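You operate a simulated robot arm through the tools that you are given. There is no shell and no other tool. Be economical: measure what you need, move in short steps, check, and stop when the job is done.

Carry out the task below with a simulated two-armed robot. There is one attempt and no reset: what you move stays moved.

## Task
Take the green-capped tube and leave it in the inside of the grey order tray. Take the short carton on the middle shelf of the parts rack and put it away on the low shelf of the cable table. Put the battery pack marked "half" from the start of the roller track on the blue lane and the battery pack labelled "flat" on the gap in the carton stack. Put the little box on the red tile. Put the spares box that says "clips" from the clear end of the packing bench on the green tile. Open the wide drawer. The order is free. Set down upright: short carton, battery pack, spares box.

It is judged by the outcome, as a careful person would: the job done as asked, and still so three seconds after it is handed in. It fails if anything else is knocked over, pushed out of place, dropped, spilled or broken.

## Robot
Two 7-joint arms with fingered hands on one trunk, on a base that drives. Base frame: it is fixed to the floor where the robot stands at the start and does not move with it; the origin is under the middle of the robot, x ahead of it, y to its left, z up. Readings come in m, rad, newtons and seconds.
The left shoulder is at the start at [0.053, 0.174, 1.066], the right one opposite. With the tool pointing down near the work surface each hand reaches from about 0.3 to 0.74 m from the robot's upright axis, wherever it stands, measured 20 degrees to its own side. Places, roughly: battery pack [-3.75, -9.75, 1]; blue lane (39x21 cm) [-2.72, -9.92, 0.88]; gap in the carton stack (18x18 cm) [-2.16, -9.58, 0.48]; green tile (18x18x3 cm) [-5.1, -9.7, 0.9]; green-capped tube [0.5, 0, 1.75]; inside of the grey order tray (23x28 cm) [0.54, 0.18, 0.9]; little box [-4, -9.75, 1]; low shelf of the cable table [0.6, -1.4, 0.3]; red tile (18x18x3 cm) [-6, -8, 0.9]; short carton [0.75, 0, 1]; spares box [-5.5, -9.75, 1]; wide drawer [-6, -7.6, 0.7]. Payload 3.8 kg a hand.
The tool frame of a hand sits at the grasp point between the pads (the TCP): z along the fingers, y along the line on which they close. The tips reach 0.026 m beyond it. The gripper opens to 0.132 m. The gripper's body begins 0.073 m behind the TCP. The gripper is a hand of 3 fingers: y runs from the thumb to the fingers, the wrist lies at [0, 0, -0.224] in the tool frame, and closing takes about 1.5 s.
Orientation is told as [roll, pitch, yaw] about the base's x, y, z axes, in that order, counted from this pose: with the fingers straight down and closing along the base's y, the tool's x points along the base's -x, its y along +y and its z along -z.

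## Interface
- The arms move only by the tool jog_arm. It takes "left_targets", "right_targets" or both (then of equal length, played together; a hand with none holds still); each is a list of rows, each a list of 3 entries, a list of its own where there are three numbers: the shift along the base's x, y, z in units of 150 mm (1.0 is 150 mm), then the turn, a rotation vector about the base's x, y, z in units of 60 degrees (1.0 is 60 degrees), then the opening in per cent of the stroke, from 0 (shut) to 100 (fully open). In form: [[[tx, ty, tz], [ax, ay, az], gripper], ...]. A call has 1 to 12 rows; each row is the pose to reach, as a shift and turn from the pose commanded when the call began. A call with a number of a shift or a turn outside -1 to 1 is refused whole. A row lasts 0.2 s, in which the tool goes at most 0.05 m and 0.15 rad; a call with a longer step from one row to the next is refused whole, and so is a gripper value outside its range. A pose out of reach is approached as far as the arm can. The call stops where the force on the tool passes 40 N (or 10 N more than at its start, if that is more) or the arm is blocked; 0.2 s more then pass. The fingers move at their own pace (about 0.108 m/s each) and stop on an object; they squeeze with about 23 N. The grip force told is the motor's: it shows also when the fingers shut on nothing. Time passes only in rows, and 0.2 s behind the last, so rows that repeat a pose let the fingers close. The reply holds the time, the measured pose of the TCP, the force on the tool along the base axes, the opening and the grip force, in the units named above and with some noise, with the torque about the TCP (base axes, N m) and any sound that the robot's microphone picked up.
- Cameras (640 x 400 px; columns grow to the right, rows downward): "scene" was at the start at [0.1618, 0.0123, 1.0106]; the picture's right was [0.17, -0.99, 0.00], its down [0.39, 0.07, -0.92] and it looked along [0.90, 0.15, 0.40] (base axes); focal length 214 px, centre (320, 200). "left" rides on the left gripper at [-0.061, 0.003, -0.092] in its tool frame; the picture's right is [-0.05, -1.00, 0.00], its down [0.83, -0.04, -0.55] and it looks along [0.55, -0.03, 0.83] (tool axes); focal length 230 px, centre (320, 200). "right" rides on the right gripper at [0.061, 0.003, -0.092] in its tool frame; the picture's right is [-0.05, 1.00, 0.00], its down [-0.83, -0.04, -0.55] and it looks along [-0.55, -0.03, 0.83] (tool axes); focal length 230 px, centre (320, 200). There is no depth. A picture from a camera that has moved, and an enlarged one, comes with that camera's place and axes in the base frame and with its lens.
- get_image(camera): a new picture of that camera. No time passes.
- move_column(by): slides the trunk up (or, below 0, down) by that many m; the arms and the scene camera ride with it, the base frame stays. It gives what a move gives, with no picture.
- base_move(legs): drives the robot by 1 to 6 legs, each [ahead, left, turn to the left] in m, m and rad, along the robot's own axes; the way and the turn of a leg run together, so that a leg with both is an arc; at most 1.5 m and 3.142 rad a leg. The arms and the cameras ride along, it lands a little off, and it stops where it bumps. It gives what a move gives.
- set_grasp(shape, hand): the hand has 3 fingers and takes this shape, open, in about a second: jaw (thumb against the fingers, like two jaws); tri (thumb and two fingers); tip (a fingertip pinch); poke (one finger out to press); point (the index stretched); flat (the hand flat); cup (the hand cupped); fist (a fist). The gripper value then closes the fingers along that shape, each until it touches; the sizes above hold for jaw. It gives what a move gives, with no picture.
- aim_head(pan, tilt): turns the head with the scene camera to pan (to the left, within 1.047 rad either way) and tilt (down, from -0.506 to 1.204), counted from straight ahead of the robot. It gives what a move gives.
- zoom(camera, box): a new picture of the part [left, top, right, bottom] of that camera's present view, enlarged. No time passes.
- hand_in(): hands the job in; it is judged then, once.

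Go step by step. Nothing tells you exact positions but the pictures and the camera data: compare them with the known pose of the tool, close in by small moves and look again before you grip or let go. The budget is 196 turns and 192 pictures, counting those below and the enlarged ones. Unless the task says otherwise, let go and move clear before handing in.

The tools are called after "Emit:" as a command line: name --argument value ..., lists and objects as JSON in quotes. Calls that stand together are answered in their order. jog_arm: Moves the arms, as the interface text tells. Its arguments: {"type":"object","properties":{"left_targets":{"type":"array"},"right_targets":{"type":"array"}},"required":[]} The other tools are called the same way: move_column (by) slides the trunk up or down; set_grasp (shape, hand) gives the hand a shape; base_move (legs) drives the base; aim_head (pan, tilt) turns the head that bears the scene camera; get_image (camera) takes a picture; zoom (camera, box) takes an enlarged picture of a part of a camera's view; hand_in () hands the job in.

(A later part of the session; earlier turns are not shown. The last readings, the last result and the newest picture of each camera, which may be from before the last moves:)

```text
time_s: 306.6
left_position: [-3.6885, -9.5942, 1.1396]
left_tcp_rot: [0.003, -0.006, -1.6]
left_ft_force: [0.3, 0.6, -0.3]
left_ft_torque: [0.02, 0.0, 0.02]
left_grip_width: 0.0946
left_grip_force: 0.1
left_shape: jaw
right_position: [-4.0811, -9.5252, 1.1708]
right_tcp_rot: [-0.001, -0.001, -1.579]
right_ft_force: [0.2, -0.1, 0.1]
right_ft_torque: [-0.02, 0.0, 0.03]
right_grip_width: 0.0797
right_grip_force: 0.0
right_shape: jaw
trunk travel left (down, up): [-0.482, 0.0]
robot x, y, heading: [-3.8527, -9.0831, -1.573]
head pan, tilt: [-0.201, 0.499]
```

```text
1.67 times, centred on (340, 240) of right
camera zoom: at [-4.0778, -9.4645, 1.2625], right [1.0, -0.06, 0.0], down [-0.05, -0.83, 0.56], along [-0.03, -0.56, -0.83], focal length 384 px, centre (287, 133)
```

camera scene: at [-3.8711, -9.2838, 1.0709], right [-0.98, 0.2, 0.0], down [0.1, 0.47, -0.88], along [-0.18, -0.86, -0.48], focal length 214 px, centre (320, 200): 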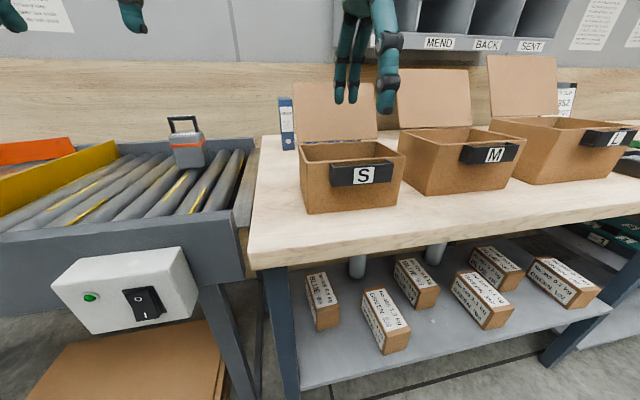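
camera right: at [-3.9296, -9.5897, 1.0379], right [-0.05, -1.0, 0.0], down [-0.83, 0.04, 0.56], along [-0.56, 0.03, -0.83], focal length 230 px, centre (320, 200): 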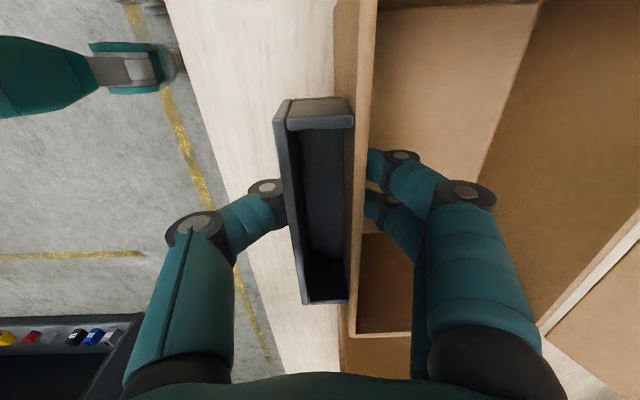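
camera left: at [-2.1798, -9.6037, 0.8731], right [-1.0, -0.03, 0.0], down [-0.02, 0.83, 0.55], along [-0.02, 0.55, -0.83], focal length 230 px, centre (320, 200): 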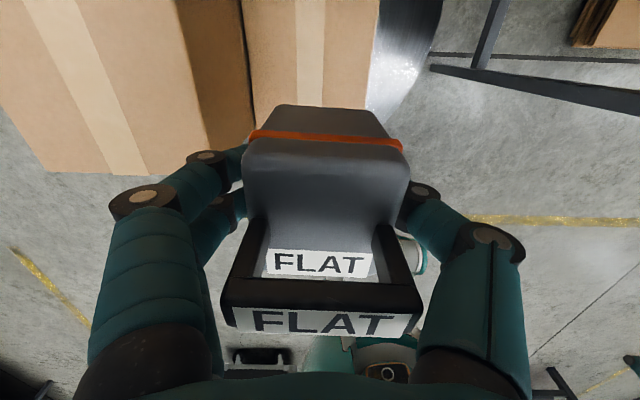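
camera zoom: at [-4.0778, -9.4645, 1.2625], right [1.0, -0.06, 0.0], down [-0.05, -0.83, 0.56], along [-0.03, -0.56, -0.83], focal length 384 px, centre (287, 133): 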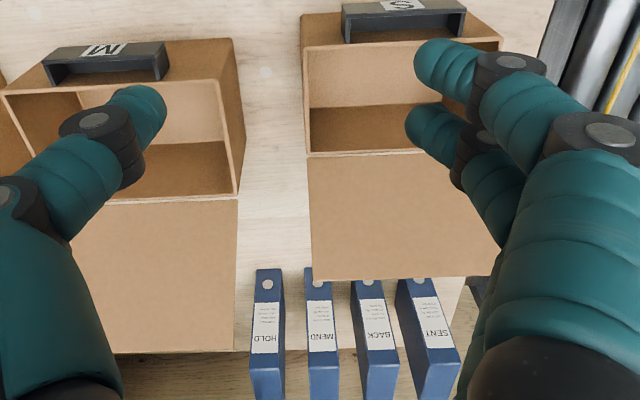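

The S walls are at x −4.070 and −3.910, y −9.585…−9.69; M is only 0.055 m away. I'll pinch the +x wall with the left hand first and slide the carton a bit away from M.

Emit:
jog_arm --left_targets '[[[-0.25, 0, 0], [0, 0, 0], 45], [[-0.5, 0, 0], [0, 0, 0], 45], [[-0.75, 0, 0], [0, 0, 0], 45], [[-1, -0.04, 0], [0, 0, 0], 45]]' --right_targets '[[[-0.2, 0.1, 0], [0, 0, 0], 35], [[-0.4, 0.2, 0], [0, 0, 0], 35], [[-0.6, 0.3, 0], [0, 0, 0], 35], [[-0.8, 0.4, 0], [0, 0, 0], 35]]'

Emit:
jog_arm --left_targets '[[[-0.25, -0.02, 0], [0, 0, 0], 45], [[-0.5, -0.03, -0.1], [0, 0, 0], 45], [[-0.5, -0.03, -0.35], [0, 0, 0], 45], [[-0.5, -0.03, -0.6], [0, 0, 0], 45], [[-0.5, -0.03, -0.8], [0, 0, 0], 45]]'

Emit:
get_image --camera "left"

Emit:
get_image --camera "scene"

```text
time_s: 307.6
left_position: [-3.8386, -9.5994, 1.1431]
left_tcp_rot: [0.001, -0.006, -1.601]
left_ft_force: [-0.8, 0.1, -0.3]
left_ft_torque: [-0.02, -0.03, 0.02]
left_grip_width: 0.0599
left_grip_force: 0.1
left_shape: jaw
right_position: [-4.2014, -9.4623, 1.17]
right_tcp_rot: [0.001, -0.002, -1.579]
right_ft_force: [-0.8, 0.5, 0.2]
right_ft_torque: [0.02, -0.04, 0.0]
right_grip_width: 0.0466
right_grip_force: 0.1
right_shape: jaw
trunk travel left (down, up): [-0.482, 0.0]
robot x, y, heading: [-3.8524, -9.0842, -1.57]
head pan, tilt: [-0.201, 0.499]
```

```text
time_s: 308.8
left_position: [-3.9091, -9.6062, 1.0203]
left_tcp_rot: [-0.002, -0.002, -1.6]
left_ft_force: [-0.3, -0.2, 0.0]
left_ft_torque: [0.0, -0.02, 0.0]
left_grip_width: 0.0601
left_grip_force: 0.1
left_shape: jaw
right_position: [-4.2001, -9.4639, 1.1688]
right_tcp_rot: [-0.001, -0.002, -1.582]
right_ft_force: [0.0, 0.4, -0.1]
right_ft_torque: [0.01, -0.02, 0.02]
right_grip_width: 0.0466
right_grip_force: 0.1
right_shape: jaw
trunk travel left (down, up): [-0.482, 0.0]
robot x, y, heading: [-3.8596, -9.0869, -1.576]
head pan, tilt: [-0.201, 0.499]
```

```text
56 pictures are left
camera left: at [-3.9083, -9.6661, 1.1129], right [-1.0, -0.02, 0.0], down [-0.02, 0.83, 0.55], along [-0.01, 0.55, -0.83], focal length 230 px, centre (320, 200)
```

left: 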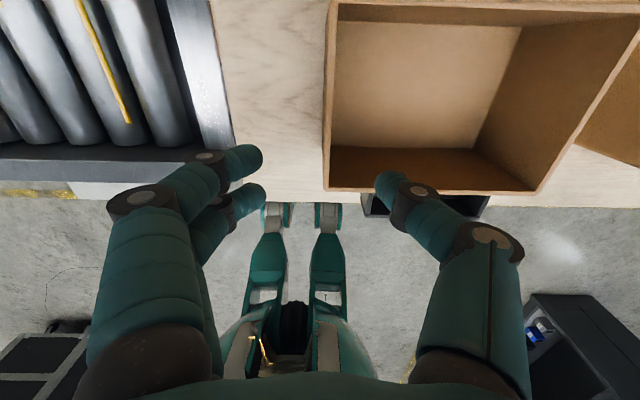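

```text
55 pictures are left
camera scene: at [-3.8711, -9.2845, 1.0706], right [-0.98, 0.2, 0.0], down [0.1, 0.47, -0.88], along [-0.18, -0.86, -0.48], focal length 214 px, centre (320, 200)
```

scene: 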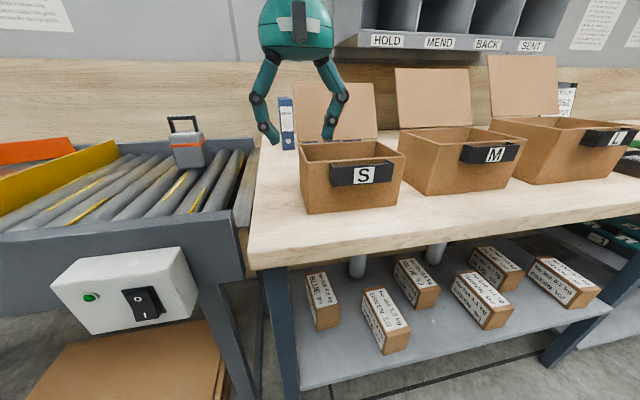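

Emit:
jog_arm --left_targets '[[[-0.02, -0.16, 0], [0, 0, 0], 45], [[-0.02, -0.16, -0.2], [0, 0, 0], 45], [[-0.02, -0.16, -0.4], [0, 0, 0], 45], [[-0.02, -0.16, -0.48], [0, 0, 0], 45], [[-0.02, -0.16, -0.48], [0, 0, 0], 0], [[-0.02, -0.16, -0.48], [0, 0, 0], 0], [[-0.02, -0.16, -0.48], [0, 0, 0], 0], [[-0.02, -0.16, -0.48], [0, 0, 0], 0], [[0.08, -0.16, -0.47], [0, 0, 0], 0], [[0.18, -0.16, -0.47], [0, 0, 0], 0], [[0.25, -0.16, -0.47], [0, 0, 0], 0]]'

Emit:
get_image --camera "scene"

Emit:
get_image --camera "right"

```text
time_s: 311.2
left_position: [-3.8748, -9.6284, 0.9485]
left_tcp_rot: [-0.002, -0.001, -1.599]
left_ft_force: [-0.3, 0.6, 0.4]
left_ft_torque: [0.0, -0.03, -0.04]
left_grip_width: 0.0
left_grip_force: 22.3
left_shape: jaw
right_position: [-4.2001, -9.4649, 1.1695]
right_tcp_rot: [-0.002, -0.002, -1.58]
right_ft_force: [-0.7, -0.5, 0.2]
right_ft_torque: [0.01, 0.0, 0.05]
right_grip_width: 0.0465
right_grip_force: 0.0
right_shape: jaw
trunk travel left (down, up): [-0.482, 0.0]
robot x, y, heading: [-3.8546, -9.0856, -1.573]
head pan, tilt: [-0.201, 0.499]
```

```text
54 pictures are left
camera scene: at [-3.8712, -9.2843, 1.0706], right [-0.98, 0.2, 0.0], down [0.1, 0.47, -0.88], along [-0.18, -0.86, -0.48], focal length 214 px, centre (320, 200)
```

scene: 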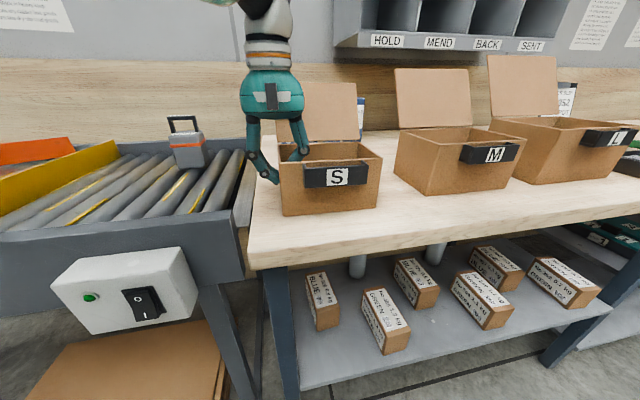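

```text
53 pictures are left
camera right: at [-4.1965, -9.403, 1.2617], right [1.0, -0.06, 0.0], down [-0.05, -0.83, 0.56], along [-0.04, -0.56, -0.83], focal length 230 px, centre (320, 200)
```

right: 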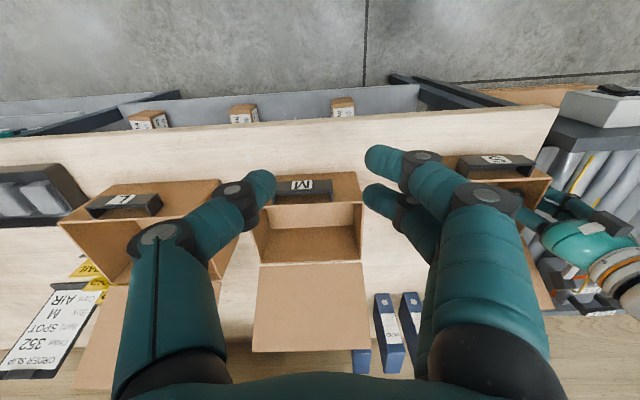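

The carton slid 0.04 m away from M. Now the right hand goes above the −x wall (x≈−4.032).

Emit:
jog_arm --right_targets '[[[0.2, -0.2, 0], [0, 0, 0], 45], [[0.4, -0.4, 0], [0, 0, 0], 45], [[0.6, -0.6, 0], [0, 0, 0], 45], [[0.8, -0.8, 0], [0, 0, 0], 45], [[1, -0.95, 0], [0, 0, 0], 45], [[1, -0.95, -0.3], [0, 0, 0], 45], [[1, -0.95, -0.6], [0, 0, 0], 45], [[1, -0.95, -0.9], [0, 0, 0], 45]]'

Emit:
get_image --camera "right"

```text
time_s: 313.0
left_position: [-3.8753, -9.6285, 0.9503]
left_tcp_rot: [-0.001, -0.004, -1.601]
left_ft_force: [-0.3, -0.1, 0.5]
left_ft_torque: [-0.01, -0.03, -0.02]
left_grip_width: 0.0
left_grip_force: 22.9
left_shape: jaw
right_position: [-4.051, -9.6075, 1.0347]
right_tcp_rot: [-0.001, -0.001, -1.583]
right_ft_force: [-0.6, -0.7, 0.3]
right_ft_torque: [-0.01, 0.01, 0.03]
right_grip_width: 0.059
right_grip_force: 0.0
right_shape: jaw
trunk travel left (down, up): [-0.482, 0.0]
robot x, y, heading: [-3.8527, -9.0812, -1.575]
head pan, tilt: [-0.201, 0.499]
```

```text
52 pictures are left
camera right: at [-4.0483, -9.5465, 1.1268], right [1.0, -0.06, 0.0], down [-0.05, -0.83, 0.56], along [-0.04, -0.56, -0.83], focal length 230 px, centre (320, 200)
```

right: 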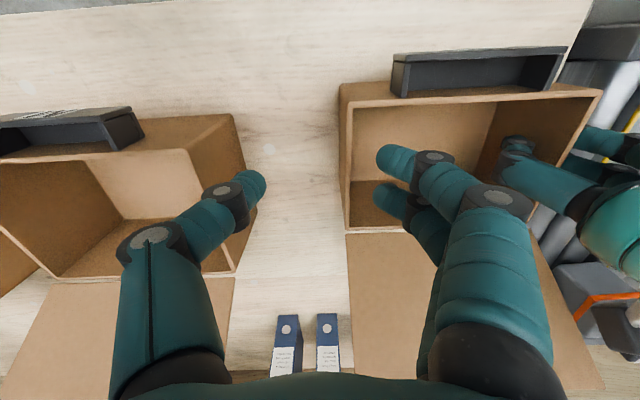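

Emit:
jog_arm --right_targets '[[[0.12, -0.14, 0], [0, 0, 0], 45], [[0.12, -0.14, -0.25], [0, 0, 0], 45], [[0.12, -0.14, -0.45], [0, 0, 0], 45], [[0.12, -0.14, -0.57], [0, 0, 0], 45], [[0.12, -0.14, -0.57], [0, 0, 0], 0], [[0.12, -0.14, -0.57], [0, 0, 0], 0], [[0.12, -0.14, -0.57], [0, 0, 0], 0], [[0.12, -0.14, -0.57], [0, 0, 0], 0], [[0.12, -0.14, -0.57], [0, 0, 0], 0]]'

Emit:
get_image --camera "scene"

```text
time_s: 315.0
left_position: [-3.8744, -9.6283, 0.9499]
left_tcp_rot: [0.0, -0.004, -1.6]
left_ft_force: [-0.8, 0.2, -0.3]
left_ft_torque: [0.02, -0.01, 0.0]
left_grip_width: 0.0001
left_grip_force: 23.5
left_shape: jaw
right_position: [-4.034, -9.629, 0.9508]
right_tcp_rot: [-0.003, -0.002, -1.581]
right_ft_force: [1.1, -0.1, 0.2]
right_ft_torque: [-0.02, -0.02, -0.01]
right_grip_width: 0.0
right_grip_force: 23.2
right_shape: jaw
trunk travel left (down, up): [-0.482, 0.0]
robot x, y, heading: [-3.8534, -9.0871, -1.572]
head pan, tilt: [-0.201, 0.499]
```

```text
51 pictures are left
camera scene: at [-3.8713, -9.2844, 1.0706], right [-0.98, 0.2, 0.0], down [0.1, 0.47, -0.88], along [-0.18, -0.86, -0.48], focal length 214 px, centre (320, 200)
```

scene: 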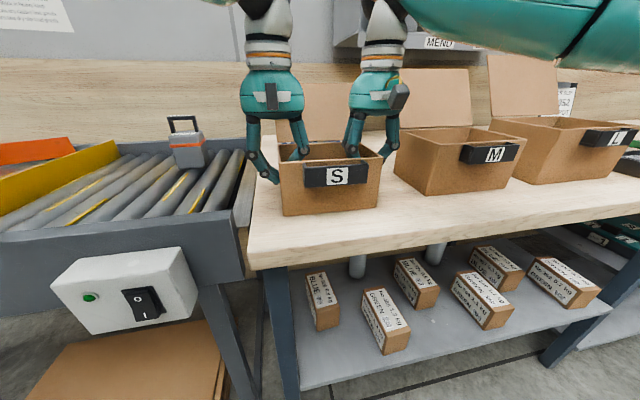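

Both walls are pinched. I'll lift both hands together.

Emit:
jog_arm --left_targets '[[[0, 0, 0.1], [0, 0, 0], 0], [[0, 0, 0.25], [0, 0, 0], 0], [[0, 0, 0.4], [0, 0, 0], 0], [[0, 0, 0.55], [0, 0, 0], 0], [[0, 0, 0.7], [0, 0, 0], 0]]' --right_targets '[[[0, 0, 0.1], [0, 0, 0], 0], [[0, 0, 0.25], [0, 0, 0], 0], [[0, 0, 0.4], [0, 0, 0], 0], [[0, 0, 0.55], [0, 0, 0], 0], [[0, 0, 0.7], [0, 0, 0], 0]]'

Emit:
get_image --camera "scene"

```text
time_s: 316.2
left_position: [-3.874, -9.6287, 1.0552]
left_tcp_rot: [-0.003, -0.005, -1.601]
left_ft_force: [1.2, 0.3, -1.1]
left_ft_torque: [0.06, -0.03, 0.0]
left_grip_width: 0.0
left_grip_force: 23.0
left_shape: jaw
right_position: [-4.0326, -9.6288, 1.0563]
right_tcp_rot: [0.0, -0.001, -1.582]
right_ft_force: [0.4, -0.8, -1.0]
right_ft_torque: [0.02, -0.03, 0.01]
right_grip_width: 0.0
right_grip_force: 22.6
right_shape: jaw
trunk travel left (down, up): [-0.482, 0.0]
robot x, y, heading: [-3.8505, -9.0874, -1.572]
head pan, tilt: [-0.201, 0.499]
```

```text
50 pictures are left
camera scene: at [-3.8713, -9.2839, 1.0709], right [-0.98, 0.2, 0.0], down [0.1, 0.47, -0.88], along [-0.18, -0.86, -0.48], focal length 214 px, centre (320, 200)
```

scene: 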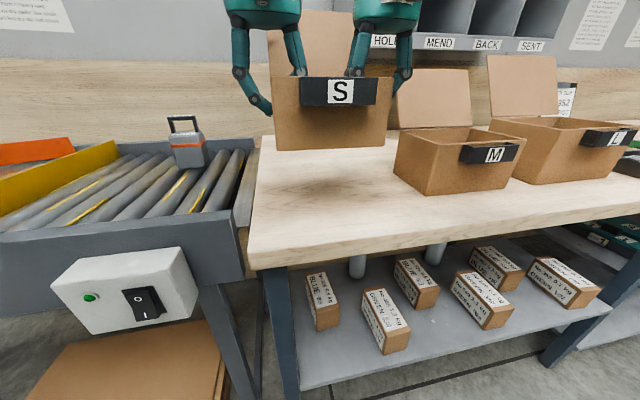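

The carton is level between the hands. I'll back off and turn right to find the red tile.

Emit:
base_move --legs '[[-0.45, 0, 0], [0, 0, -1.571]]'

Emit:
aim_head --pan 0 --tilt 0.3

Emit:
get_image --camera "scene"

```text
time_s: 322.7
left_position: [-4.3964, -8.636, 1.0555]
left_tcp_rot: [0.002, -0.005, -3.139]
left_ft_force: [-0.4, -0.5, -0.8]
left_ft_torque: [-0.05, -0.02, 0.02]
left_grip_width: 0.0001
left_grip_force: 23.2
left_shape: jaw
right_position: [-4.4012, -8.4769, 1.0548]
right_tcp_rot: [-0.002, -0.001, -3.117]
right_ft_force: [-0.9, 0.9, -0.3]
right_ft_torque: [-0.03, 0.0, -0.01]
right_grip_width: 0.0
right_grip_force: 23.4
right_shape: jaw
trunk travel left (down, up): [-0.482, 0.0]
robot x, y, heading: [-3.8562, -8.6374, -3.106]
head pan, tilt: [-0.201, 0.499]
```

```text
time_s: 323.4
left_position: [-4.3963, -8.6358, 1.0548]
left_tcp_rot: [0.001, -0.003, -3.136]
left_ft_force: [0.2, -0.5, -1.2]
left_ft_torque: [0.0, -0.01, 0.01]
left_grip_width: 0.0002
left_grip_force: 22.9
left_shape: jaw
right_position: [-4.4035, -8.4776, 1.0543]
right_tcp_rot: [-0.001, -0.002, -3.117]
right_ft_force: [-0.1, 0.5, -0.7]
right_ft_torque: [-0.02, -0.02, 0.01]
right_grip_width: 0.0
right_grip_force: 23.6
right_shape: jaw
trunk travel left (down, up): [-0.482, 0.0]
robot x, y, heading: [-3.8525, -8.6366, -3.11]
head pan, tilt: [0.0, 0.3]
```

```text
49 pictures are left
camera scene: at [-4.0548, -8.6438, 1.089], right [-0.03, 1.0, 0.0], down [0.3, 0.01, -0.96], along [-0.95, -0.03, -0.3], focal length 214 px, centre (320, 200)
```

scene: 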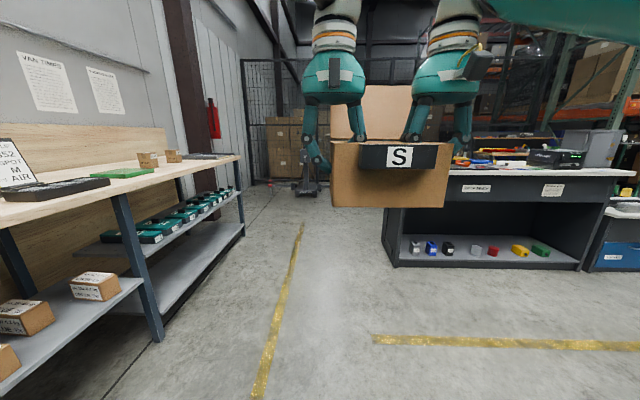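

The tile bench is ahead on the right (front x≈−5.55, y −8.1…−6.4). I'll move up to it.

Emit:
base_move --legs '[[0.6, 0, -0.03], [0, -0.68, 0]]'

Emit:
aim_head --pan -0.1 --tilt 0.35

Emit:
get_image --camera "scene"

Emit:
get_image --camera "right"

```text
time_s: 332.9
left_position: [-5.0025, -7.9529, 1.0546]
left_tcp_rot: [0.0, -0.004, 3.131]
left_ft_force: [-0.9, -1.0, -1.4]
left_ft_torque: [-0.03, -0.02, -0.03]
left_grip_width: 0.0
left_grip_force: 22.9
left_shape: jaw
right_position: [-5.0054, -7.7925, 1.0555]
right_tcp_rot: [-0.002, -0.002, -3.132]
right_ft_force: [0.5, 1.0, 0.1]
right_ft_torque: [-0.02, -0.01, -0.02]
right_grip_width: 0.0002
right_grip_force: 23.5
right_shape: jaw
trunk travel left (down, up): [-0.482, 0.0]
robot x, y, heading: [-4.4606, -7.9588, -3.128]
head pan, tilt: [0.0, 0.3]
```

```text
time_s: 333.5
left_position: [-5.0014, -7.9525, 1.0555]
left_tcp_rot: [0.001, -0.003, 3.132]
left_ft_force: [-0.3, 0.4, -1.1]
left_ft_torque: [-0.03, -0.05, -0.04]
left_grip_width: 0.0001
left_grip_force: 22.4
left_shape: jaw
right_position: [-5.0044, -7.7924, 1.055]
right_tcp_rot: [-0.002, -0.003, -3.134]
right_ft_force: [0.1, -0.1, -0.6]
right_ft_torque: [-0.04, 0.0, 0.02]
right_grip_width: 0.0002
right_grip_force: 23.0
right_shape: jaw
trunk travel left (down, up): [-0.482, 0.0]
robot x, y, heading: [-4.4567, -7.9649, -3.125]
head pan, tilt: [-0.099, 0.351]
```

```text
48 pictures are left
camera scene: at [-4.6596, -7.9559, 1.0843], right [0.08, 1.0, 0.0], down [0.34, -0.03, -0.94], along [-0.94, 0.08, -0.34], focal length 214 px, centre (320, 200)
```

scene: 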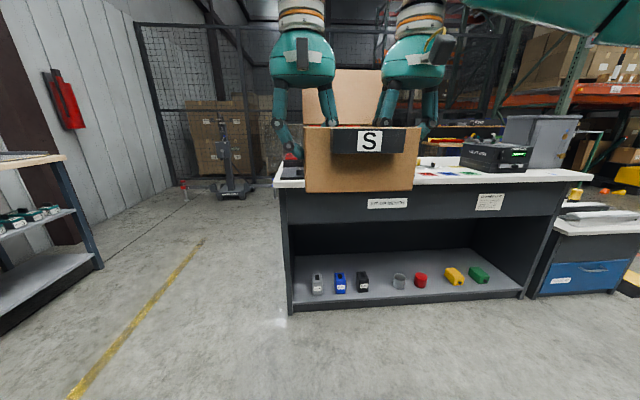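

```text
47 pictures are left
camera right: at [-4.9434, -7.7958, 1.1469], right [-0.04, -1.0, 0.0], down [-0.83, 0.04, 0.56], along [-0.56, 0.03, -0.83], focal length 230 px, centre (320, 200)
```

right: 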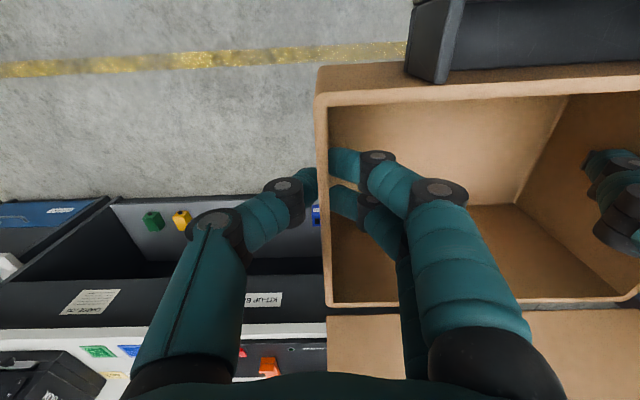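

The red tile lies far back at the left end of that bench (about [−5.9, −8.0]), so I'll approach from its south end, facing +y.

Emit:
base_move --legs '[[0, 0.75, 0], [1.42, 0, -0.01], [0, 0, -1.571]]'

Emit:
aim_head --pan 0 --tilt 0.45

Emit:
get_image --camera "scene"

Emit:
get_image --camera "right"

```text
time_s: 351.1
left_position: [-5.8636, -8.2064, 1.0536]
left_tcp_rot: [0.0, -0.006, 1.578]
left_ft_force: [-0.3, 0.5, -1.3]
left_ft_torque: [-0.01, 0.01, -0.01]
left_grip_width: 0.0001
left_grip_force: 23.0
left_shape: jaw
right_position: [-5.7042, -8.2012, 1.056]
right_tcp_rot: [-0.002, -0.001, 1.596]
right_ft_force: [-0.1, -0.3, -1.0]
right_ft_torque: [-0.01, 0.02, 0.0]
right_grip_width: 0.0
right_grip_force: 23.5
right_shape: jaw
trunk travel left (down, up): [-0.482, 0.0]
robot x, y, heading: [-5.868, -8.748, 1.608]
head pan, tilt: [-0.099, 0.351]
```

```text
time_s: 351.8
left_position: [-5.8636, -8.2059, 1.0539]
left_tcp_rot: [0.0, -0.003, 1.577]
left_ft_force: [-0.6, 0.3, -0.8]
left_ft_torque: [-0.02, 0.02, -0.01]
left_grip_width: 0.0001
left_grip_force: 23.1
left_shape: jaw
right_position: [-5.7042, -8.2013, 1.0548]
right_tcp_rot: [-0.001, -0.001, 1.596]
right_ft_force: [-0.8, 0.3, -0.5]
right_ft_torque: [0.0, 0.04, 0.01]
right_grip_width: 0.0001
right_grip_force: 23.2
right_shape: jaw
trunk travel left (down, up): [-0.482, 0.0]
robot x, y, heading: [-5.862, -8.7495, 1.606]
head pan, tilt: [0.0, 0.45]
```

```text
46 pictures are left
camera scene: at [-5.8691, -8.5487, 1.0751], right [1.0, 0.03, 0.0], down [0.01, -0.43, -0.9], along [-0.03, 0.9, -0.43], focal length 214 px, centre (320, 200)
```

scene: 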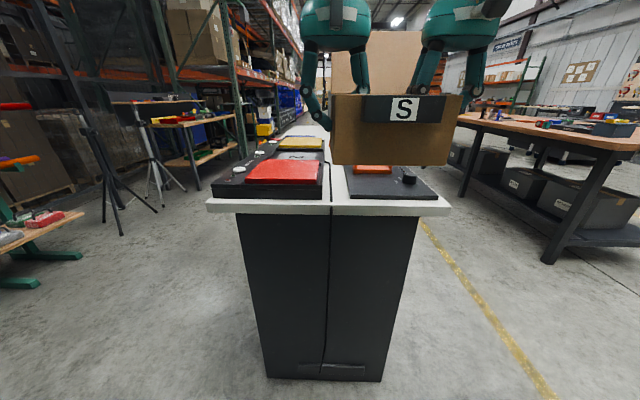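

```text
45 pictures are left
camera right: at [-5.7056, -8.2631, 1.1469], right [-1.0, 0.03, 0.0], down [0.02, 0.83, 0.56], along [0.02, 0.56, -0.83], focal length 230 px, centre (320, 200)
```

right: 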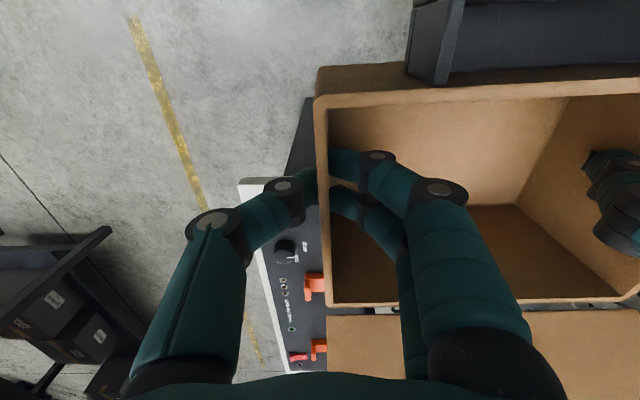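

The red tile is centred at about [−5.98, −8.0], top z≈0.90. The carton's centre is now [−5.784, −8.20]; I'll strafe left 0.2 m, straighten and go forward.

Emit:
base_move --legs '[[0, 0.215, -0.03], [0.15, 0, 0]]'

Emit:
get_image --camera "scene"

Emit:
get_image --camera "right"

```text
time_s: 355.2
left_position: [-6.0669, -8.0641, 1.0557]
left_tcp_rot: [0.0, -0.004, 1.551]
left_ft_force: [-0.1, -0.4, -0.6]
left_ft_torque: [0.0, 0.04, 0.0]
left_grip_width: 0.0002
left_grip_force: 23.5
left_shape: jaw
right_position: [-5.9069, -8.0626, 1.0566]
right_tcp_rot: [-0.002, -0.001, 1.571]
right_ft_force: [-0.1, -0.4, 0.2]
right_ft_torque: [0.0, 0.01, 0.02]
right_grip_width: 0.0001
right_grip_force: 23.6
right_shape: jaw
trunk travel left (down, up): [-0.482, 0.0]
robot x, y, heading: [-6.0839, -8.6019, 1.58]
head pan, tilt: [0.0, 0.45]
```

```text
44 pictures are left
camera scene: at [-6.0813, -8.4046, 1.0753], right [1.0, 0.01, 0.0], down [0.0, -0.44, -0.9], along [-0.01, 0.9, -0.44], focal length 214 px, centre (320, 200)
```

scene: 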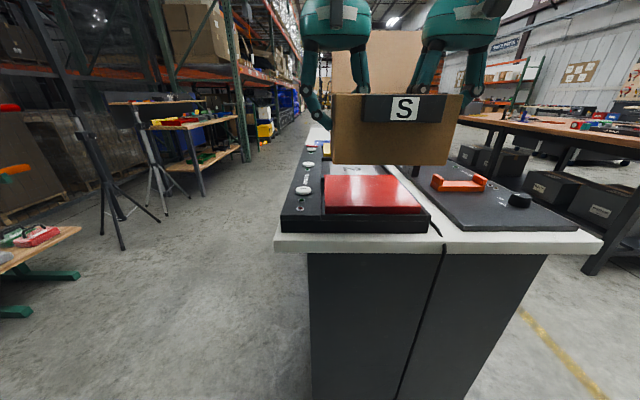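

```text
43 pictures are left
camera right: at [-5.9102, -8.1237, 1.1475], right [-1.0, 0.05, 0.0], down [0.04, 0.83, 0.56], along [0.03, 0.56, -0.83], focal length 230 px, centre (320, 200)
```

right: 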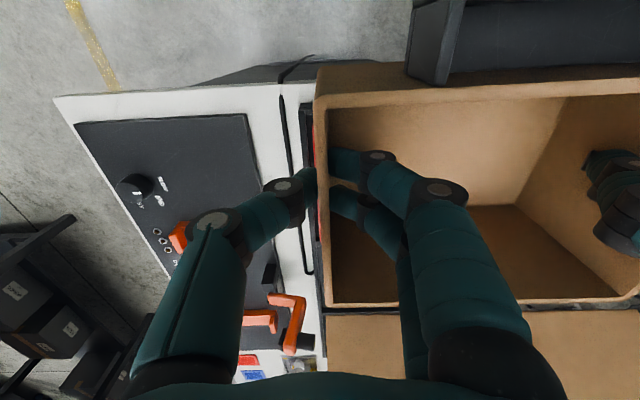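

The carton is centred in x over the tile; I'll move forward 0.058 m with both arms and lower.

Emit:
jog_arm --left_targets '[[[0, 0.2, 0], [0, 0, 0], 0], [[0, 0.39, 0], [0, 0, 0], 0], [[0, 0.39, -0.15], [0, 0, 0], 0], [[0, 0.39, -0.3], [0, 0, 0], 0], [[0, 0.39, -0.4], [0, 0, 0], 0]]' --right_targets '[[[0, 0.2, 0], [0, 0, 0], 0], [[0, 0.39, 0], [0, 0, 0], 0], [[0, 0.39, -0.15], [0, 0, 0], 0], [[0, 0.39, -0.3], [0, 0, 0], 0], [[0, 0.39, -0.4], [0, 0, 0], 0]]'

Emit:
get_image --camera "scene"

```text
time_s: 356.4
left_position: [-6.0692, -8.012, 0.9934]
left_tcp_rot: [-0.004, -0.004, 1.546]
left_ft_force: [7.8, 1.4, -0.9]
left_ft_torque: [0.03, -0.1, 0.02]
left_grip_width: 0.0
left_grip_force: 23.2
left_shape: jaw
left hand out of reach, approached as far as the arm can: row 2, 3, 4, 5
right_position: [-5.9087, -8.0021, 0.9944]
right_tcp_rot: [0.001, -0.001, 1.572]
right_ft_force: [-6.5, -0.3, -1.2]
right_ft_torque: [0.0, 0.12, 0.05]
right_grip_width: 0.0001
right_grip_force: 23.4
right_shape: jaw
trunk travel left (down, up): [-0.482, 0.0]
robot x, y, heading: [-6.0792, -8.6029, 1.581]
head pan, tilt: [0.0, 0.45]
```

```text
42 pictures are left
camera scene: at [-6.0821, -8.4041, 1.075], right [1.0, 0.01, 0.0], down [0.0, -0.44, -0.9], along [-0.01, 0.9, -0.44], focal length 214 px, centre (320, 200)
```

scene: 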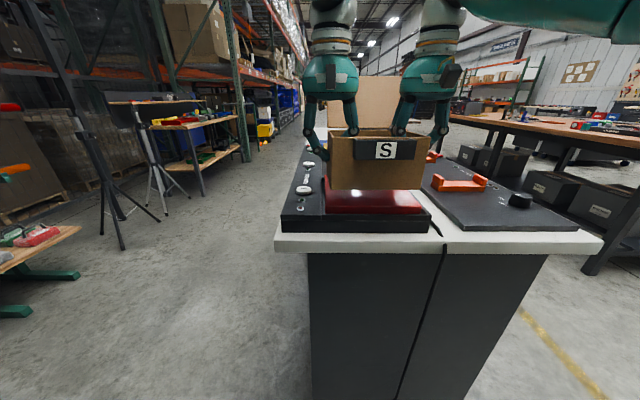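

Emit:
jog_arm --left_targets '[[[0, 0, -0.05], [0, 0, 0], 0], [[0, 0, -0.1], [0, 0, 0], 0], [[0, 0, -0.13], [0, 0, 0], 0]]' --right_targets '[[[0, 0, -0.05], [0, 0, 0], 0], [[0, 0, -0.1], [0, 0, 0], 0], [[0, 0, -0.13], [0, 0, 0], 0]]'

Emit:
zoom --camera "scene" --box '[270, 100, 470, 240]'

```text
time_s: 357.2
left_position: [-6.0683, -8.0115, 0.9733]
left_tcp_rot: [-0.003, -0.006, 1.55]
left_ft_force: [10.1, 0.5, -0.8]
left_ft_torque: [0.01, -0.16, 0.03]
left_grip_width: 0.0
left_grip_force: 23.4
left_shape: jaw
right_position: [-5.9068, -8.0023, 0.9759]
right_tcp_rot: [0.0, -0.003, 1.572]
right_ft_force: [-11.1, -1.1, -1.6]
right_ft_torque: [-0.01, 0.22, 0.0]
right_grip_width: 0.0
right_grip_force: 22.9
right_shape: jaw
trunk travel left (down, up): [-0.482, 0.0]
robot x, y, heading: [-6.0808, -8.6061, 1.584]
head pan, tilt: [0.0, 0.45]
```

```text
2.86 times, centred on (370, 170) of scene
camera zoom: at [-6.0812, -8.4045, 1.0751], right [1.0, 0.01, 0.0], down [0.0, -0.44, -0.9], along [-0.01, 0.9, -0.44], focal length 613 px, centre (177, 286)
```

zoom: 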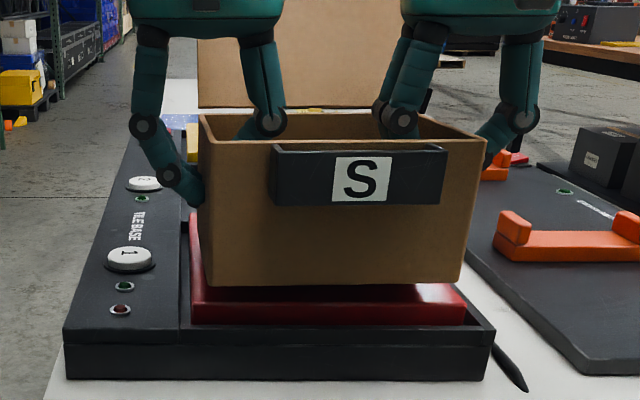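

Emit:
jog_arm --left_targets '[[[0, 0, -0.03], [0, 0, 0], 0], [[0, 0, -0.06], [0, 0, 0], 0], [[0, 0, -0.09], [0, 0, 0], 0]]' --right_targets '[[[0, 0, -0.03], [0, 0, 0], 0], [[0, 0, -0.06], [0, 0, 0], 0], [[0, 0, -0.09], [0, 0, 0], 0]]'

Emit:
zoom --camera "scene" --box '[270, 100, 470, 240]'

```text
time_s: 358.0
left_position: [-6.0697, -8.0122, 0.9612]
left_tcp_rot: [-0.001, -0.004, 1.548]
left_ft_force: [11.2, 0.7, -1.0]
left_ft_torque: [0.04, -0.21, 0.09]
left_grip_width: 0.0
left_grip_force: 23.1
left_shape: jaw
right_position: [-5.9071, -8.0028, 0.962]
right_tcp_rot: [0.001, -0.003, 1.57]
right_ft_force: [-11.5, -1.4, -0.2]
right_ft_torque: [-0.02, 0.22, 0.04]
right_grip_width: 0.0001
right_grip_force: 23.2
right_shape: jaw
trunk travel left (down, up): [-0.482, 0.0]
robot x, y, heading: [-6.0791, -8.6053, 1.582]
head pan, tilt: [0.0, 0.45]
```

```text
2.86 times, centred on (370, 170) of scene
camera zoom: at [-6.0813, -8.4048, 1.0753], right [1.0, 0.01, 0.0], down [0.0, -0.44, -0.9], along [-0.01, 0.9, -0.44], focal length 613 px, centre (177, 286)
```

zoom: 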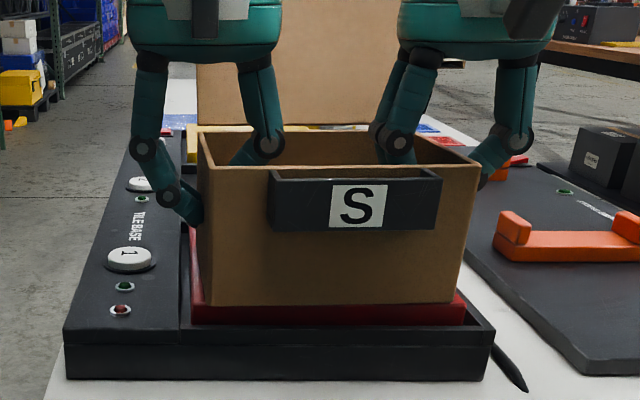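

Emit:
jog_arm --left_targets '[[[0, 0, -0.03], [0, 0, 0], 0], [[0, 0, -0.06], [0, 0, 0], 0]]' --right_targets '[[[0, 0, -0.03], [0, 0, 0], 0], [[0, 0, -0.06], [0, 0, 0], 0]]'

Emit:
zoom --camera "scene" --box '[270, 100, 470, 240]'

```text
time_s: 358.6
left_position: [-6.0701, -8.0144, 0.96]
left_tcp_rot: [-0.002, -0.017, 1.551]
left_ft_force: [12.3, 5.4, 14.7]
left_ft_torque: [0.09, -0.23, 0.04]
left_grip_width: 0.0
left_grip_force: 22.8
left_shape: jaw
right_position: [-5.9071, -8.0048, 0.96]
right_tcp_rot: [0.003, -0.013, 1.571]
right_ft_force: [-8.9, -2.5, 16.9]
right_ft_torque: [-0.02, 0.28, 0.04]
right_grip_width: 0.0
right_grip_force: 22.9
right_shape: jaw
trunk travel left (down, up): [-0.482, 0.0]
robot x, y, heading: [-6.0804, -8.6052, 1.582]
head pan, tilt: [0.0, 0.45]
```

```text
2.86 times, centred on (370, 170) of scene
camera zoom: at [-6.0813, -8.4066, 1.0767], right [1.0, 0.01, 0.0], down [0.0, -0.43, -0.9], along [-0.01, 0.9, -0.43], focal length 613 px, centre (177, 286)
```

zoom: 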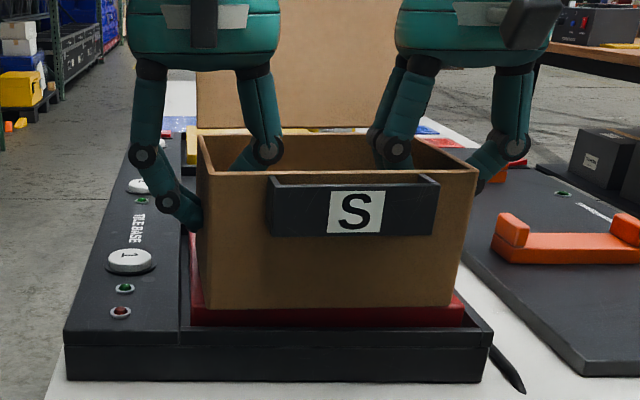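

In contact, sitting on the tile. I'll relieve the pressure, open both and rise.

Emit:
jog_arm --left_targets '[[[0, 0, 0.05], [0, 0, 0], 0], [[0, 0, 0.05], [0, 0, 0], 35], [[0, 0, 0.05], [0, 0, 0], 35], [[0, 0, 0.05], [0, 0, 0], 35], [[0, 0, 0.25], [0, 0, 0], 35], [[0, 0, 0.5], [0, 0, 0], 35], [[0, 0, 0.8], [0, 0, 0], 35]]' --right_targets '[[[0, 0, 0.05], [0, 0, 0], 0], [[0, 0, 0.05], [0, 0, 0], 35], [[0, 0, 0.05], [0, 0, 0], 35], [[0, 0, 0.05], [0, 0, 0], 35], [[0, 0, 0.25], [0, 0, 0], 35], [[0, 0, 0.5], [0, 0, 0], 35], [[0, 0, 0.8], [0, 0, 0], 35]]'

Emit:
get_image --camera "scene"

```text
time_s: 360.2
left_position: [-6.0701, -8.0182, 1.0749]
left_tcp_rot: [-0.001, -0.007, 1.55]
left_ft_force: [0.6, 0.5, -0.3]
left_ft_torque: [-0.01, -0.02, 0.01]
left_grip_width: 0.0457
left_grip_force: 0.1
left_shape: jaw
left hand out of reach, approached as far as the arm can: row 7
right_position: [-5.9092, -8.0045, 1.0756]
right_tcp_rot: [-0.001, -0.002, 1.572]
right_ft_force: [-0.1, 0.7, 0.2]
right_ft_torque: [0.01, 0.01, 0.0]
right_grip_width: 0.0459
right_grip_force: 0.0
right_shape: jaw
trunk travel left (down, up): [-0.482, 0.0]
robot x, y, heading: [-6.0804, -8.606, 1.578]
head pan, tilt: [0.0, 0.45]
```

```text
38 pictures are left
camera scene: at [-6.0812, -8.4058, 1.0757], right [1.0, 0.01, 0.0], down [0.0, -0.43, -0.9], along [-0.01, 0.9, -0.43], focal length 214 px, centre (320, 200)
```

scene: 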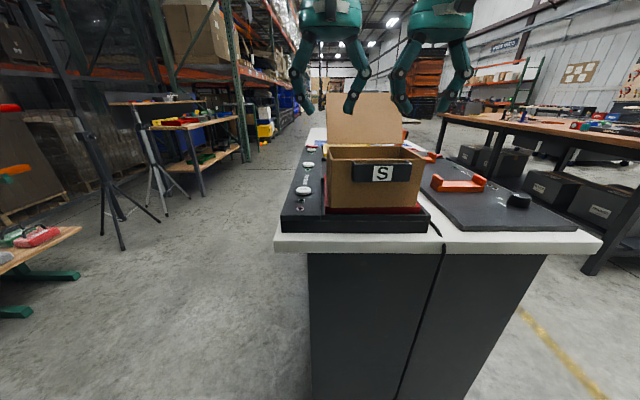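

The S carton sits on the red tile. Now the wide drawer: I'll back off, move west of the bench and look at its west side.

Emit:
base_move --legs '[[-0.35, 0, 0], [0, 0.9, 0]]'

Emit:
aim_head --pan -0.5 --tilt 0.3

Emit:
get_image --camera "scene"

```text
time_s: 370.4
left_position: [-6.9738, -8.3732, 1.0742]
left_tcp_rot: [0.0, -0.004, 1.553]
left_ft_force: [0.6, 0.5, -0.4]
left_ft_torque: [-0.01, 0.0, 0.0]
left_grip_width: 0.0458
left_grip_force: 0.0
left_shape: jaw
right_position: [-6.811, -8.3582, 1.0731]
right_tcp_rot: [-0.003, -0.001, 1.575]
right_ft_force: [0.7, 0.1, 0.4]
right_ft_torque: [0.02, 0.04, 0.03]
right_grip_width: 0.0455
right_grip_force: 0.1
right_shape: jaw
trunk travel left (down, up): [-0.482, 0.0]
robot x, y, heading: [-6.9799, -8.9606, 1.58]
head pan, tilt: [0.0, 0.45]
```

```text
time_s: 371.3
left_position: [-6.9736, -8.3724, 1.0719]
left_tcp_rot: [0.0, -0.007, 1.555]
left_ft_force: [0.5, -0.2, 0.0]
left_ft_torque: [-0.02, 0.0, -0.04]
left_grip_width: 0.0458
left_grip_force: 0.1
left_shape: jaw
right_position: [-6.8117, -8.3581, 1.0744]
right_tcp_rot: [-0.001, -0.002, 1.575]
right_ft_force: [0.6, -0.3, -0.1]
right_ft_torque: [0.0, 0.02, 0.01]
right_grip_width: 0.0459
right_grip_force: 0.0
right_shape: jaw
trunk travel left (down, up): [-0.482, 0.0]
robot x, y, heading: [-6.9824, -8.962, 1.586]
head pan, tilt: [-0.499, 0.3]
```

```text
37 pictures are left
camera scene: at [-6.938, -8.7692, 1.089], right [0.88, -0.47, 0.0], down [-0.14, -0.26, -0.96], along [0.45, 0.84, -0.3], focal length 214 px, centre (320, 200)
```

scene: 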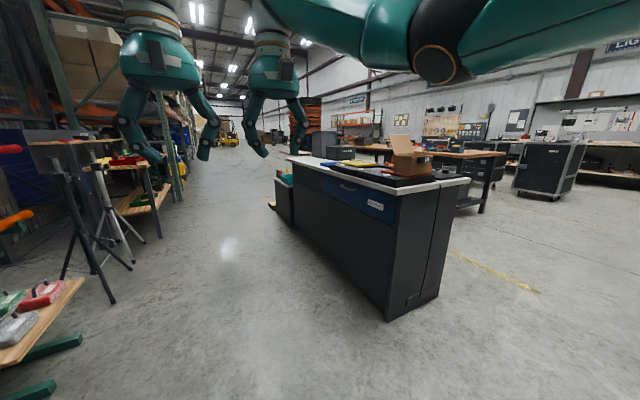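

Emit:
zoom --camera "scene" --box '[260, 130, 480, 270]'

```text
2.86 times, centred on (370, 200) of scene
camera zoom: at [-6.938, -8.7692, 1.089], right [0.88, -0.47, 0.0], down [-0.14, -0.26, -0.96], along [0.45, 0.84, -0.3], focal length 613 px, centre (177, 200)
```

zoom: 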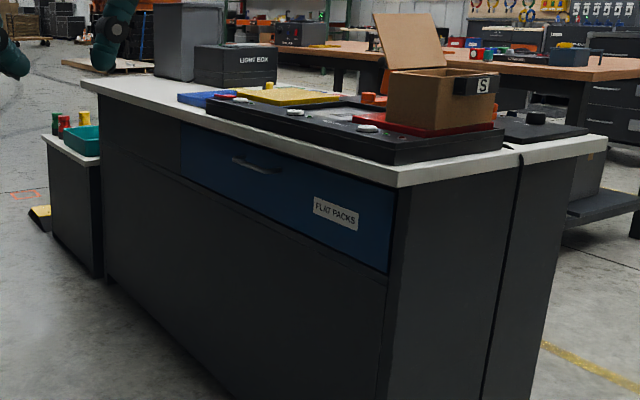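

The wide drawer is the blue one on the west side, with a bow handle at about [−6.13, −7.67, 0.75]. I'll drive alongside and turn to face it.

Emit:
base_move --legs '[[1.45, 0, 0], [0, 0, -1.58]]'

Emit:
move_column --by -0.38

Emit:
aim_head --pan -0.1 --tilt 0.2

Emit:
get_image --camera "scene"

```text
time_s: 382.4
left_position: [-6.4161, -7.468, 1.0733]
left_tcp_rot: [0.0, -0.007, 0.008]
left_ft_force: [0.0, -0.6, 0.4]
left_ft_torque: [-0.01, 0.0, 0.04]
left_grip_width: 0.0457
left_grip_force: 0.0
left_shape: jaw
right_position: [-6.3997, -7.6297, 1.0737]
right_tcp_rot: [-0.001, -0.002, 0.028]
right_ft_force: [0.4, 0.6, -0.4]
right_ft_torque: [0.01, 0.01, -0.01]
right_grip_width: 0.0455
right_grip_force: 0.1
right_shape: jaw
trunk travel left (down, up): [-0.482, 0.0]
robot x, y, heading: [-7.0056, -7.4754, 0.035]
head pan, tilt: [-0.499, 0.3]
```

```text
time_s: 386.1
left_position: [-6.482, -7.4719, 0.3491]
left_tcp_rot: [-0.021, 0.639, 0.002]
left_ft_force: [-0.5, 0.3, 0.1]
left_ft_torque: [0.03, -0.02, -0.02]
left_grip_width: 0.0458
left_grip_force: 0.2
left_shape: jaw
right_position: [-6.3986, -7.6292, 0.6932]
right_tcp_rot: [-0.002, 0.0, 0.028]
right_ft_force: [-0.2, -0.6, 0.2]
right_ft_torque: [0.02, 0.02, 0.01]
right_grip_width: 0.0461
right_grip_force: 0.0
right_shape: jaw
trunk travel left (down, up): [-0.102, 0.38]
robot x, y, heading: [-7.0004, -7.4752, 0.039]
head pan, tilt: [-0.499, 0.3]
```

```text
time_s: 387.0
left_position: [-6.4815, -7.4708, 0.3497]
left_tcp_rot: [-0.021, 0.639, 0.003]
left_ft_force: [-0.3, 0.6, -0.3]
left_ft_torque: [-0.01, 0.04, 0.0]
left_grip_width: 0.0458
left_grip_force: 0.1
left_shape: jaw
right_position: [-6.3976, -7.6302, 0.6923]
right_tcp_rot: [-0.001, -0.001, 0.029]
right_ft_force: [-1.7, 0.7, -0.5]
right_ft_torque: [0.0, 0.0, -0.01]
right_grip_width: 0.0458
right_grip_force: 0.2
right_shape: jaw
trunk travel left (down, up): [-0.102, 0.38]
robot x, y, heading: [-7.002, -7.4763, 0.036]
head pan, tilt: [-0.099, 0.201]
```

```text
35 pictures are left
camera scene: at [-6.8206, -7.4779, 0.6778], right [-0.06, -1.0, 0.0], down [-0.2, 0.01, -0.98], along [0.98, -0.06, -0.2], focal length 214 px, centre (320, 200)
```

scene: 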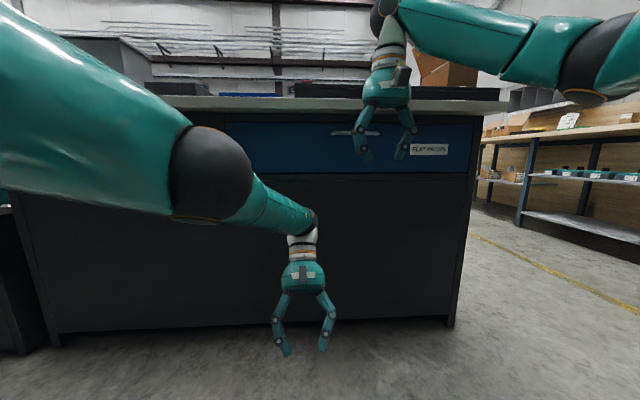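

The left arm sagged down at its limit, but touches nothing; I'll bring it up again and turn the right hand for a pinch on the handle (at about [−6.13, −7.63, 0.75]).

Emit:
jog_arm --left_targets '[[[0, 0.08, 0.1], [0, -0.09, 0], 50], [[0, 0.16, 0.2], [0, -0.18, 0], 50], [[0, 0.24, 0.3], [0, -0.27, 0], 50], [[0, 0.32, 0.4], [0, -0.36, 0], 50], [[0, 0.4, 0.5], [0, -0.45, 0], 50], [[0, 0.48, 0.65], [0, -0.54, 0], 50], [[0, 0.56, 0.8], [0, -0.6, 0], 50], [[0, 0.64, 0.95], [0, -0.6, 0], 50]]' --right_targets '[[[-0.05, 0, 0.05], [0, 0, -0.125], 50], [[-0.1, 0, 0.1], [0, 0, -0.25], 50], [[-0.15, 0, 0.15], [0, 0, -0.375], 50], [[-0.2, 0, 0.2], [0, 0, -0.5], 50], [[-0.25, 0, 0.25], [0, 0, -0.625], 50], [[-0.3, 0, 0.3], [0, 0, -0.75], 50], [[-0.35, 0, 0.35], [0, 0, -0.875], 50], [[-0.4, 0, 0.4], [0, 0, -1], 50]]'

Emit:
jog_arm --right_targets '[[[0, 0, 0], [0, 0, -0.125], 50], [[0, 0, 0], [0, 0, -0.25], 50], [[0, 0, 0], [0, 0, -0.375], 50], [[0, 0, 0], [0, 0, -0.53], 50]]'

Emit:
jog_arm --right_targets '[[[0, 0, 0], [0, -0.125, 0], 50], [[0, 0, 0], [0, -0.25, 0], 50], [[0, 0, 0], [0, -0.375, 0], 50], [[0, 0, 0], [0, -0.5, 0], 50], [[0, 0, 0], [0, -0.625, 0], 50], [[0, 0, 0], [0, -0.75, 0], 50], [[0, 0, 0], [0, -0.875, 0], 50], [[0, 0, 0], [0, -1, 0], 50]]'

Emit:
get_image --camera "scene"

```text
time_s: 388.8
left_position: [-6.3266, -7.4826, 0.4601]
left_tcp_rot: [-0.015, 0.124, 0.0]
left_ft_force: [0.3, 0.7, 0.1]
left_ft_torque: [0.01, 0.0, 0.03]
left_grip_width: 0.0655
left_grip_force: 0.0
left_shape: jaw
left hand out of reach, approached as far as the arm can: row 1, 2, 3, 4, 5, 6, 7, 8
right_position: [-6.4572, -7.6292, 0.7531]
right_tcp_rot: [-0.002, -0.001, -1.021]
right_ft_force: [-0.1, 0.0, -1.0]
right_ft_torque: [0.02, 0.01, 0.01]
right_grip_width: 0.0651
right_grip_force: 0.1
right_shape: jaw
trunk travel left (down, up): [-0.102, 0.38]
robot x, y, heading: [-7.003, -7.4761, 0.031]
head pan, tilt: [-0.099, 0.201]
```

```text
refused: row 4 steps farther than a row can; nothing moved
```

```text
time_s: 390.6
left_position: [-6.3272, -7.4823, 0.4604]
left_tcp_rot: [-0.014, 0.125, -0.001]
left_ft_force: [0.3, -0.6, 0.5]
left_ft_torque: [-0.02, 0.02, -0.03]
left_grip_width: 0.0658
left_grip_force: 0.0
left_shape: jaw
right_position: [-6.4319, -7.623, 0.7656]
right_tcp_rot: [0.974, -0.473, -1.273]
right_ft_force: [0.6, 0.0, 0.2]
right_ft_torque: [-0.02, 0.02, 0.01]
right_grip_width: 0.0652
right_grip_force: 0.0
right_shape: jaw
right hand out of reach, approached as far as the arm can: row 7, 8
trunk travel left (down, up): [-0.102, 0.38]
robot x, y, heading: [-7.0055, -7.4732, 0.038]
head pan, tilt: [-0.099, 0.201]
```

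```text
34 pictures are left
camera scene: at [-6.8206, -7.4775, 0.6778], right [-0.06, -1.0, 0.0], down [-0.2, 0.01, -0.98], along [0.98, -0.06, -0.2], focal length 214 px, centre (320, 200)
```

scene: 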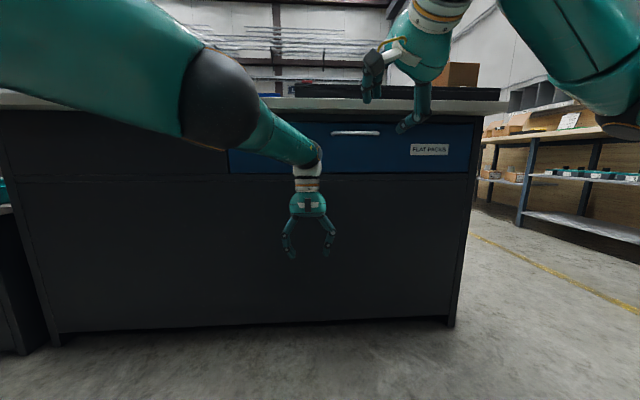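

I'll finish the twist about the tilted tool axis.

Emit:
jog_arm --right_targets '[[[0, 0, 0], [0.1, 0, -0.07], 50], [[0, 0, 0], [0.2, 0, -0.14], 50], [[0, 0, 0], [0.3, 0, -0.21], 50], [[0, 0, 0], [0.4, 0, -0.28], 50], [[0, 0, 0], [0.43, 0, -0.3], 50]]'

Emit:
get_image --camera "right"

```text
time_s: 391.8
left_position: [-6.3267, -7.4821, 0.4612]
left_tcp_rot: [-0.014, 0.127, -0.001]
left_ft_force: [0.1, 0.5, -0.4]
left_ft_torque: [0.05, -0.03, -0.01]
left_grip_width: 0.0658
left_grip_force: 0.1
left_shape: jaw
right_position: [-6.4313, -7.6222, 0.7652]
right_tcp_rot: [1.032, -0.026, -1.608]
right_ft_force: [-0.1, -0.8, -0.1]
right_ft_torque: [-0.01, -0.01, 0.01]
right_grip_width: 0.0657
right_grip_force: 0.0
right_shape: jaw
trunk travel left (down, up): [-0.102, 0.38]
robot x, y, heading: [-7.0039, -7.4749, 0.031]
head pan, tilt: [-0.099, 0.201]
```

```text
33 pictures are left
camera right: at [-6.5064, -7.5577, 0.8131], right [0.51, -0.05, 0.86], down [-0.53, -0.8, 0.27], along [0.68, -0.59, -0.44], focal length 230 px, centre (320, 200)
```

right: 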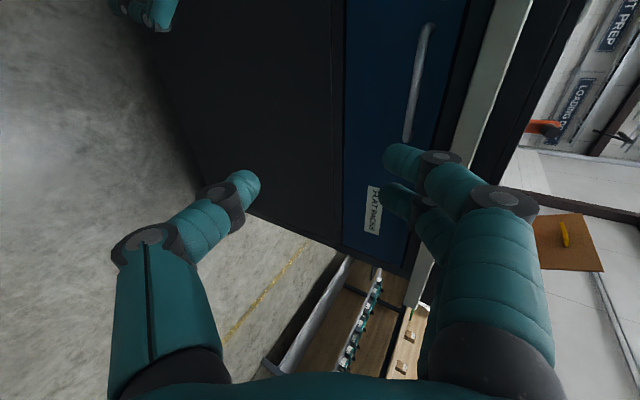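

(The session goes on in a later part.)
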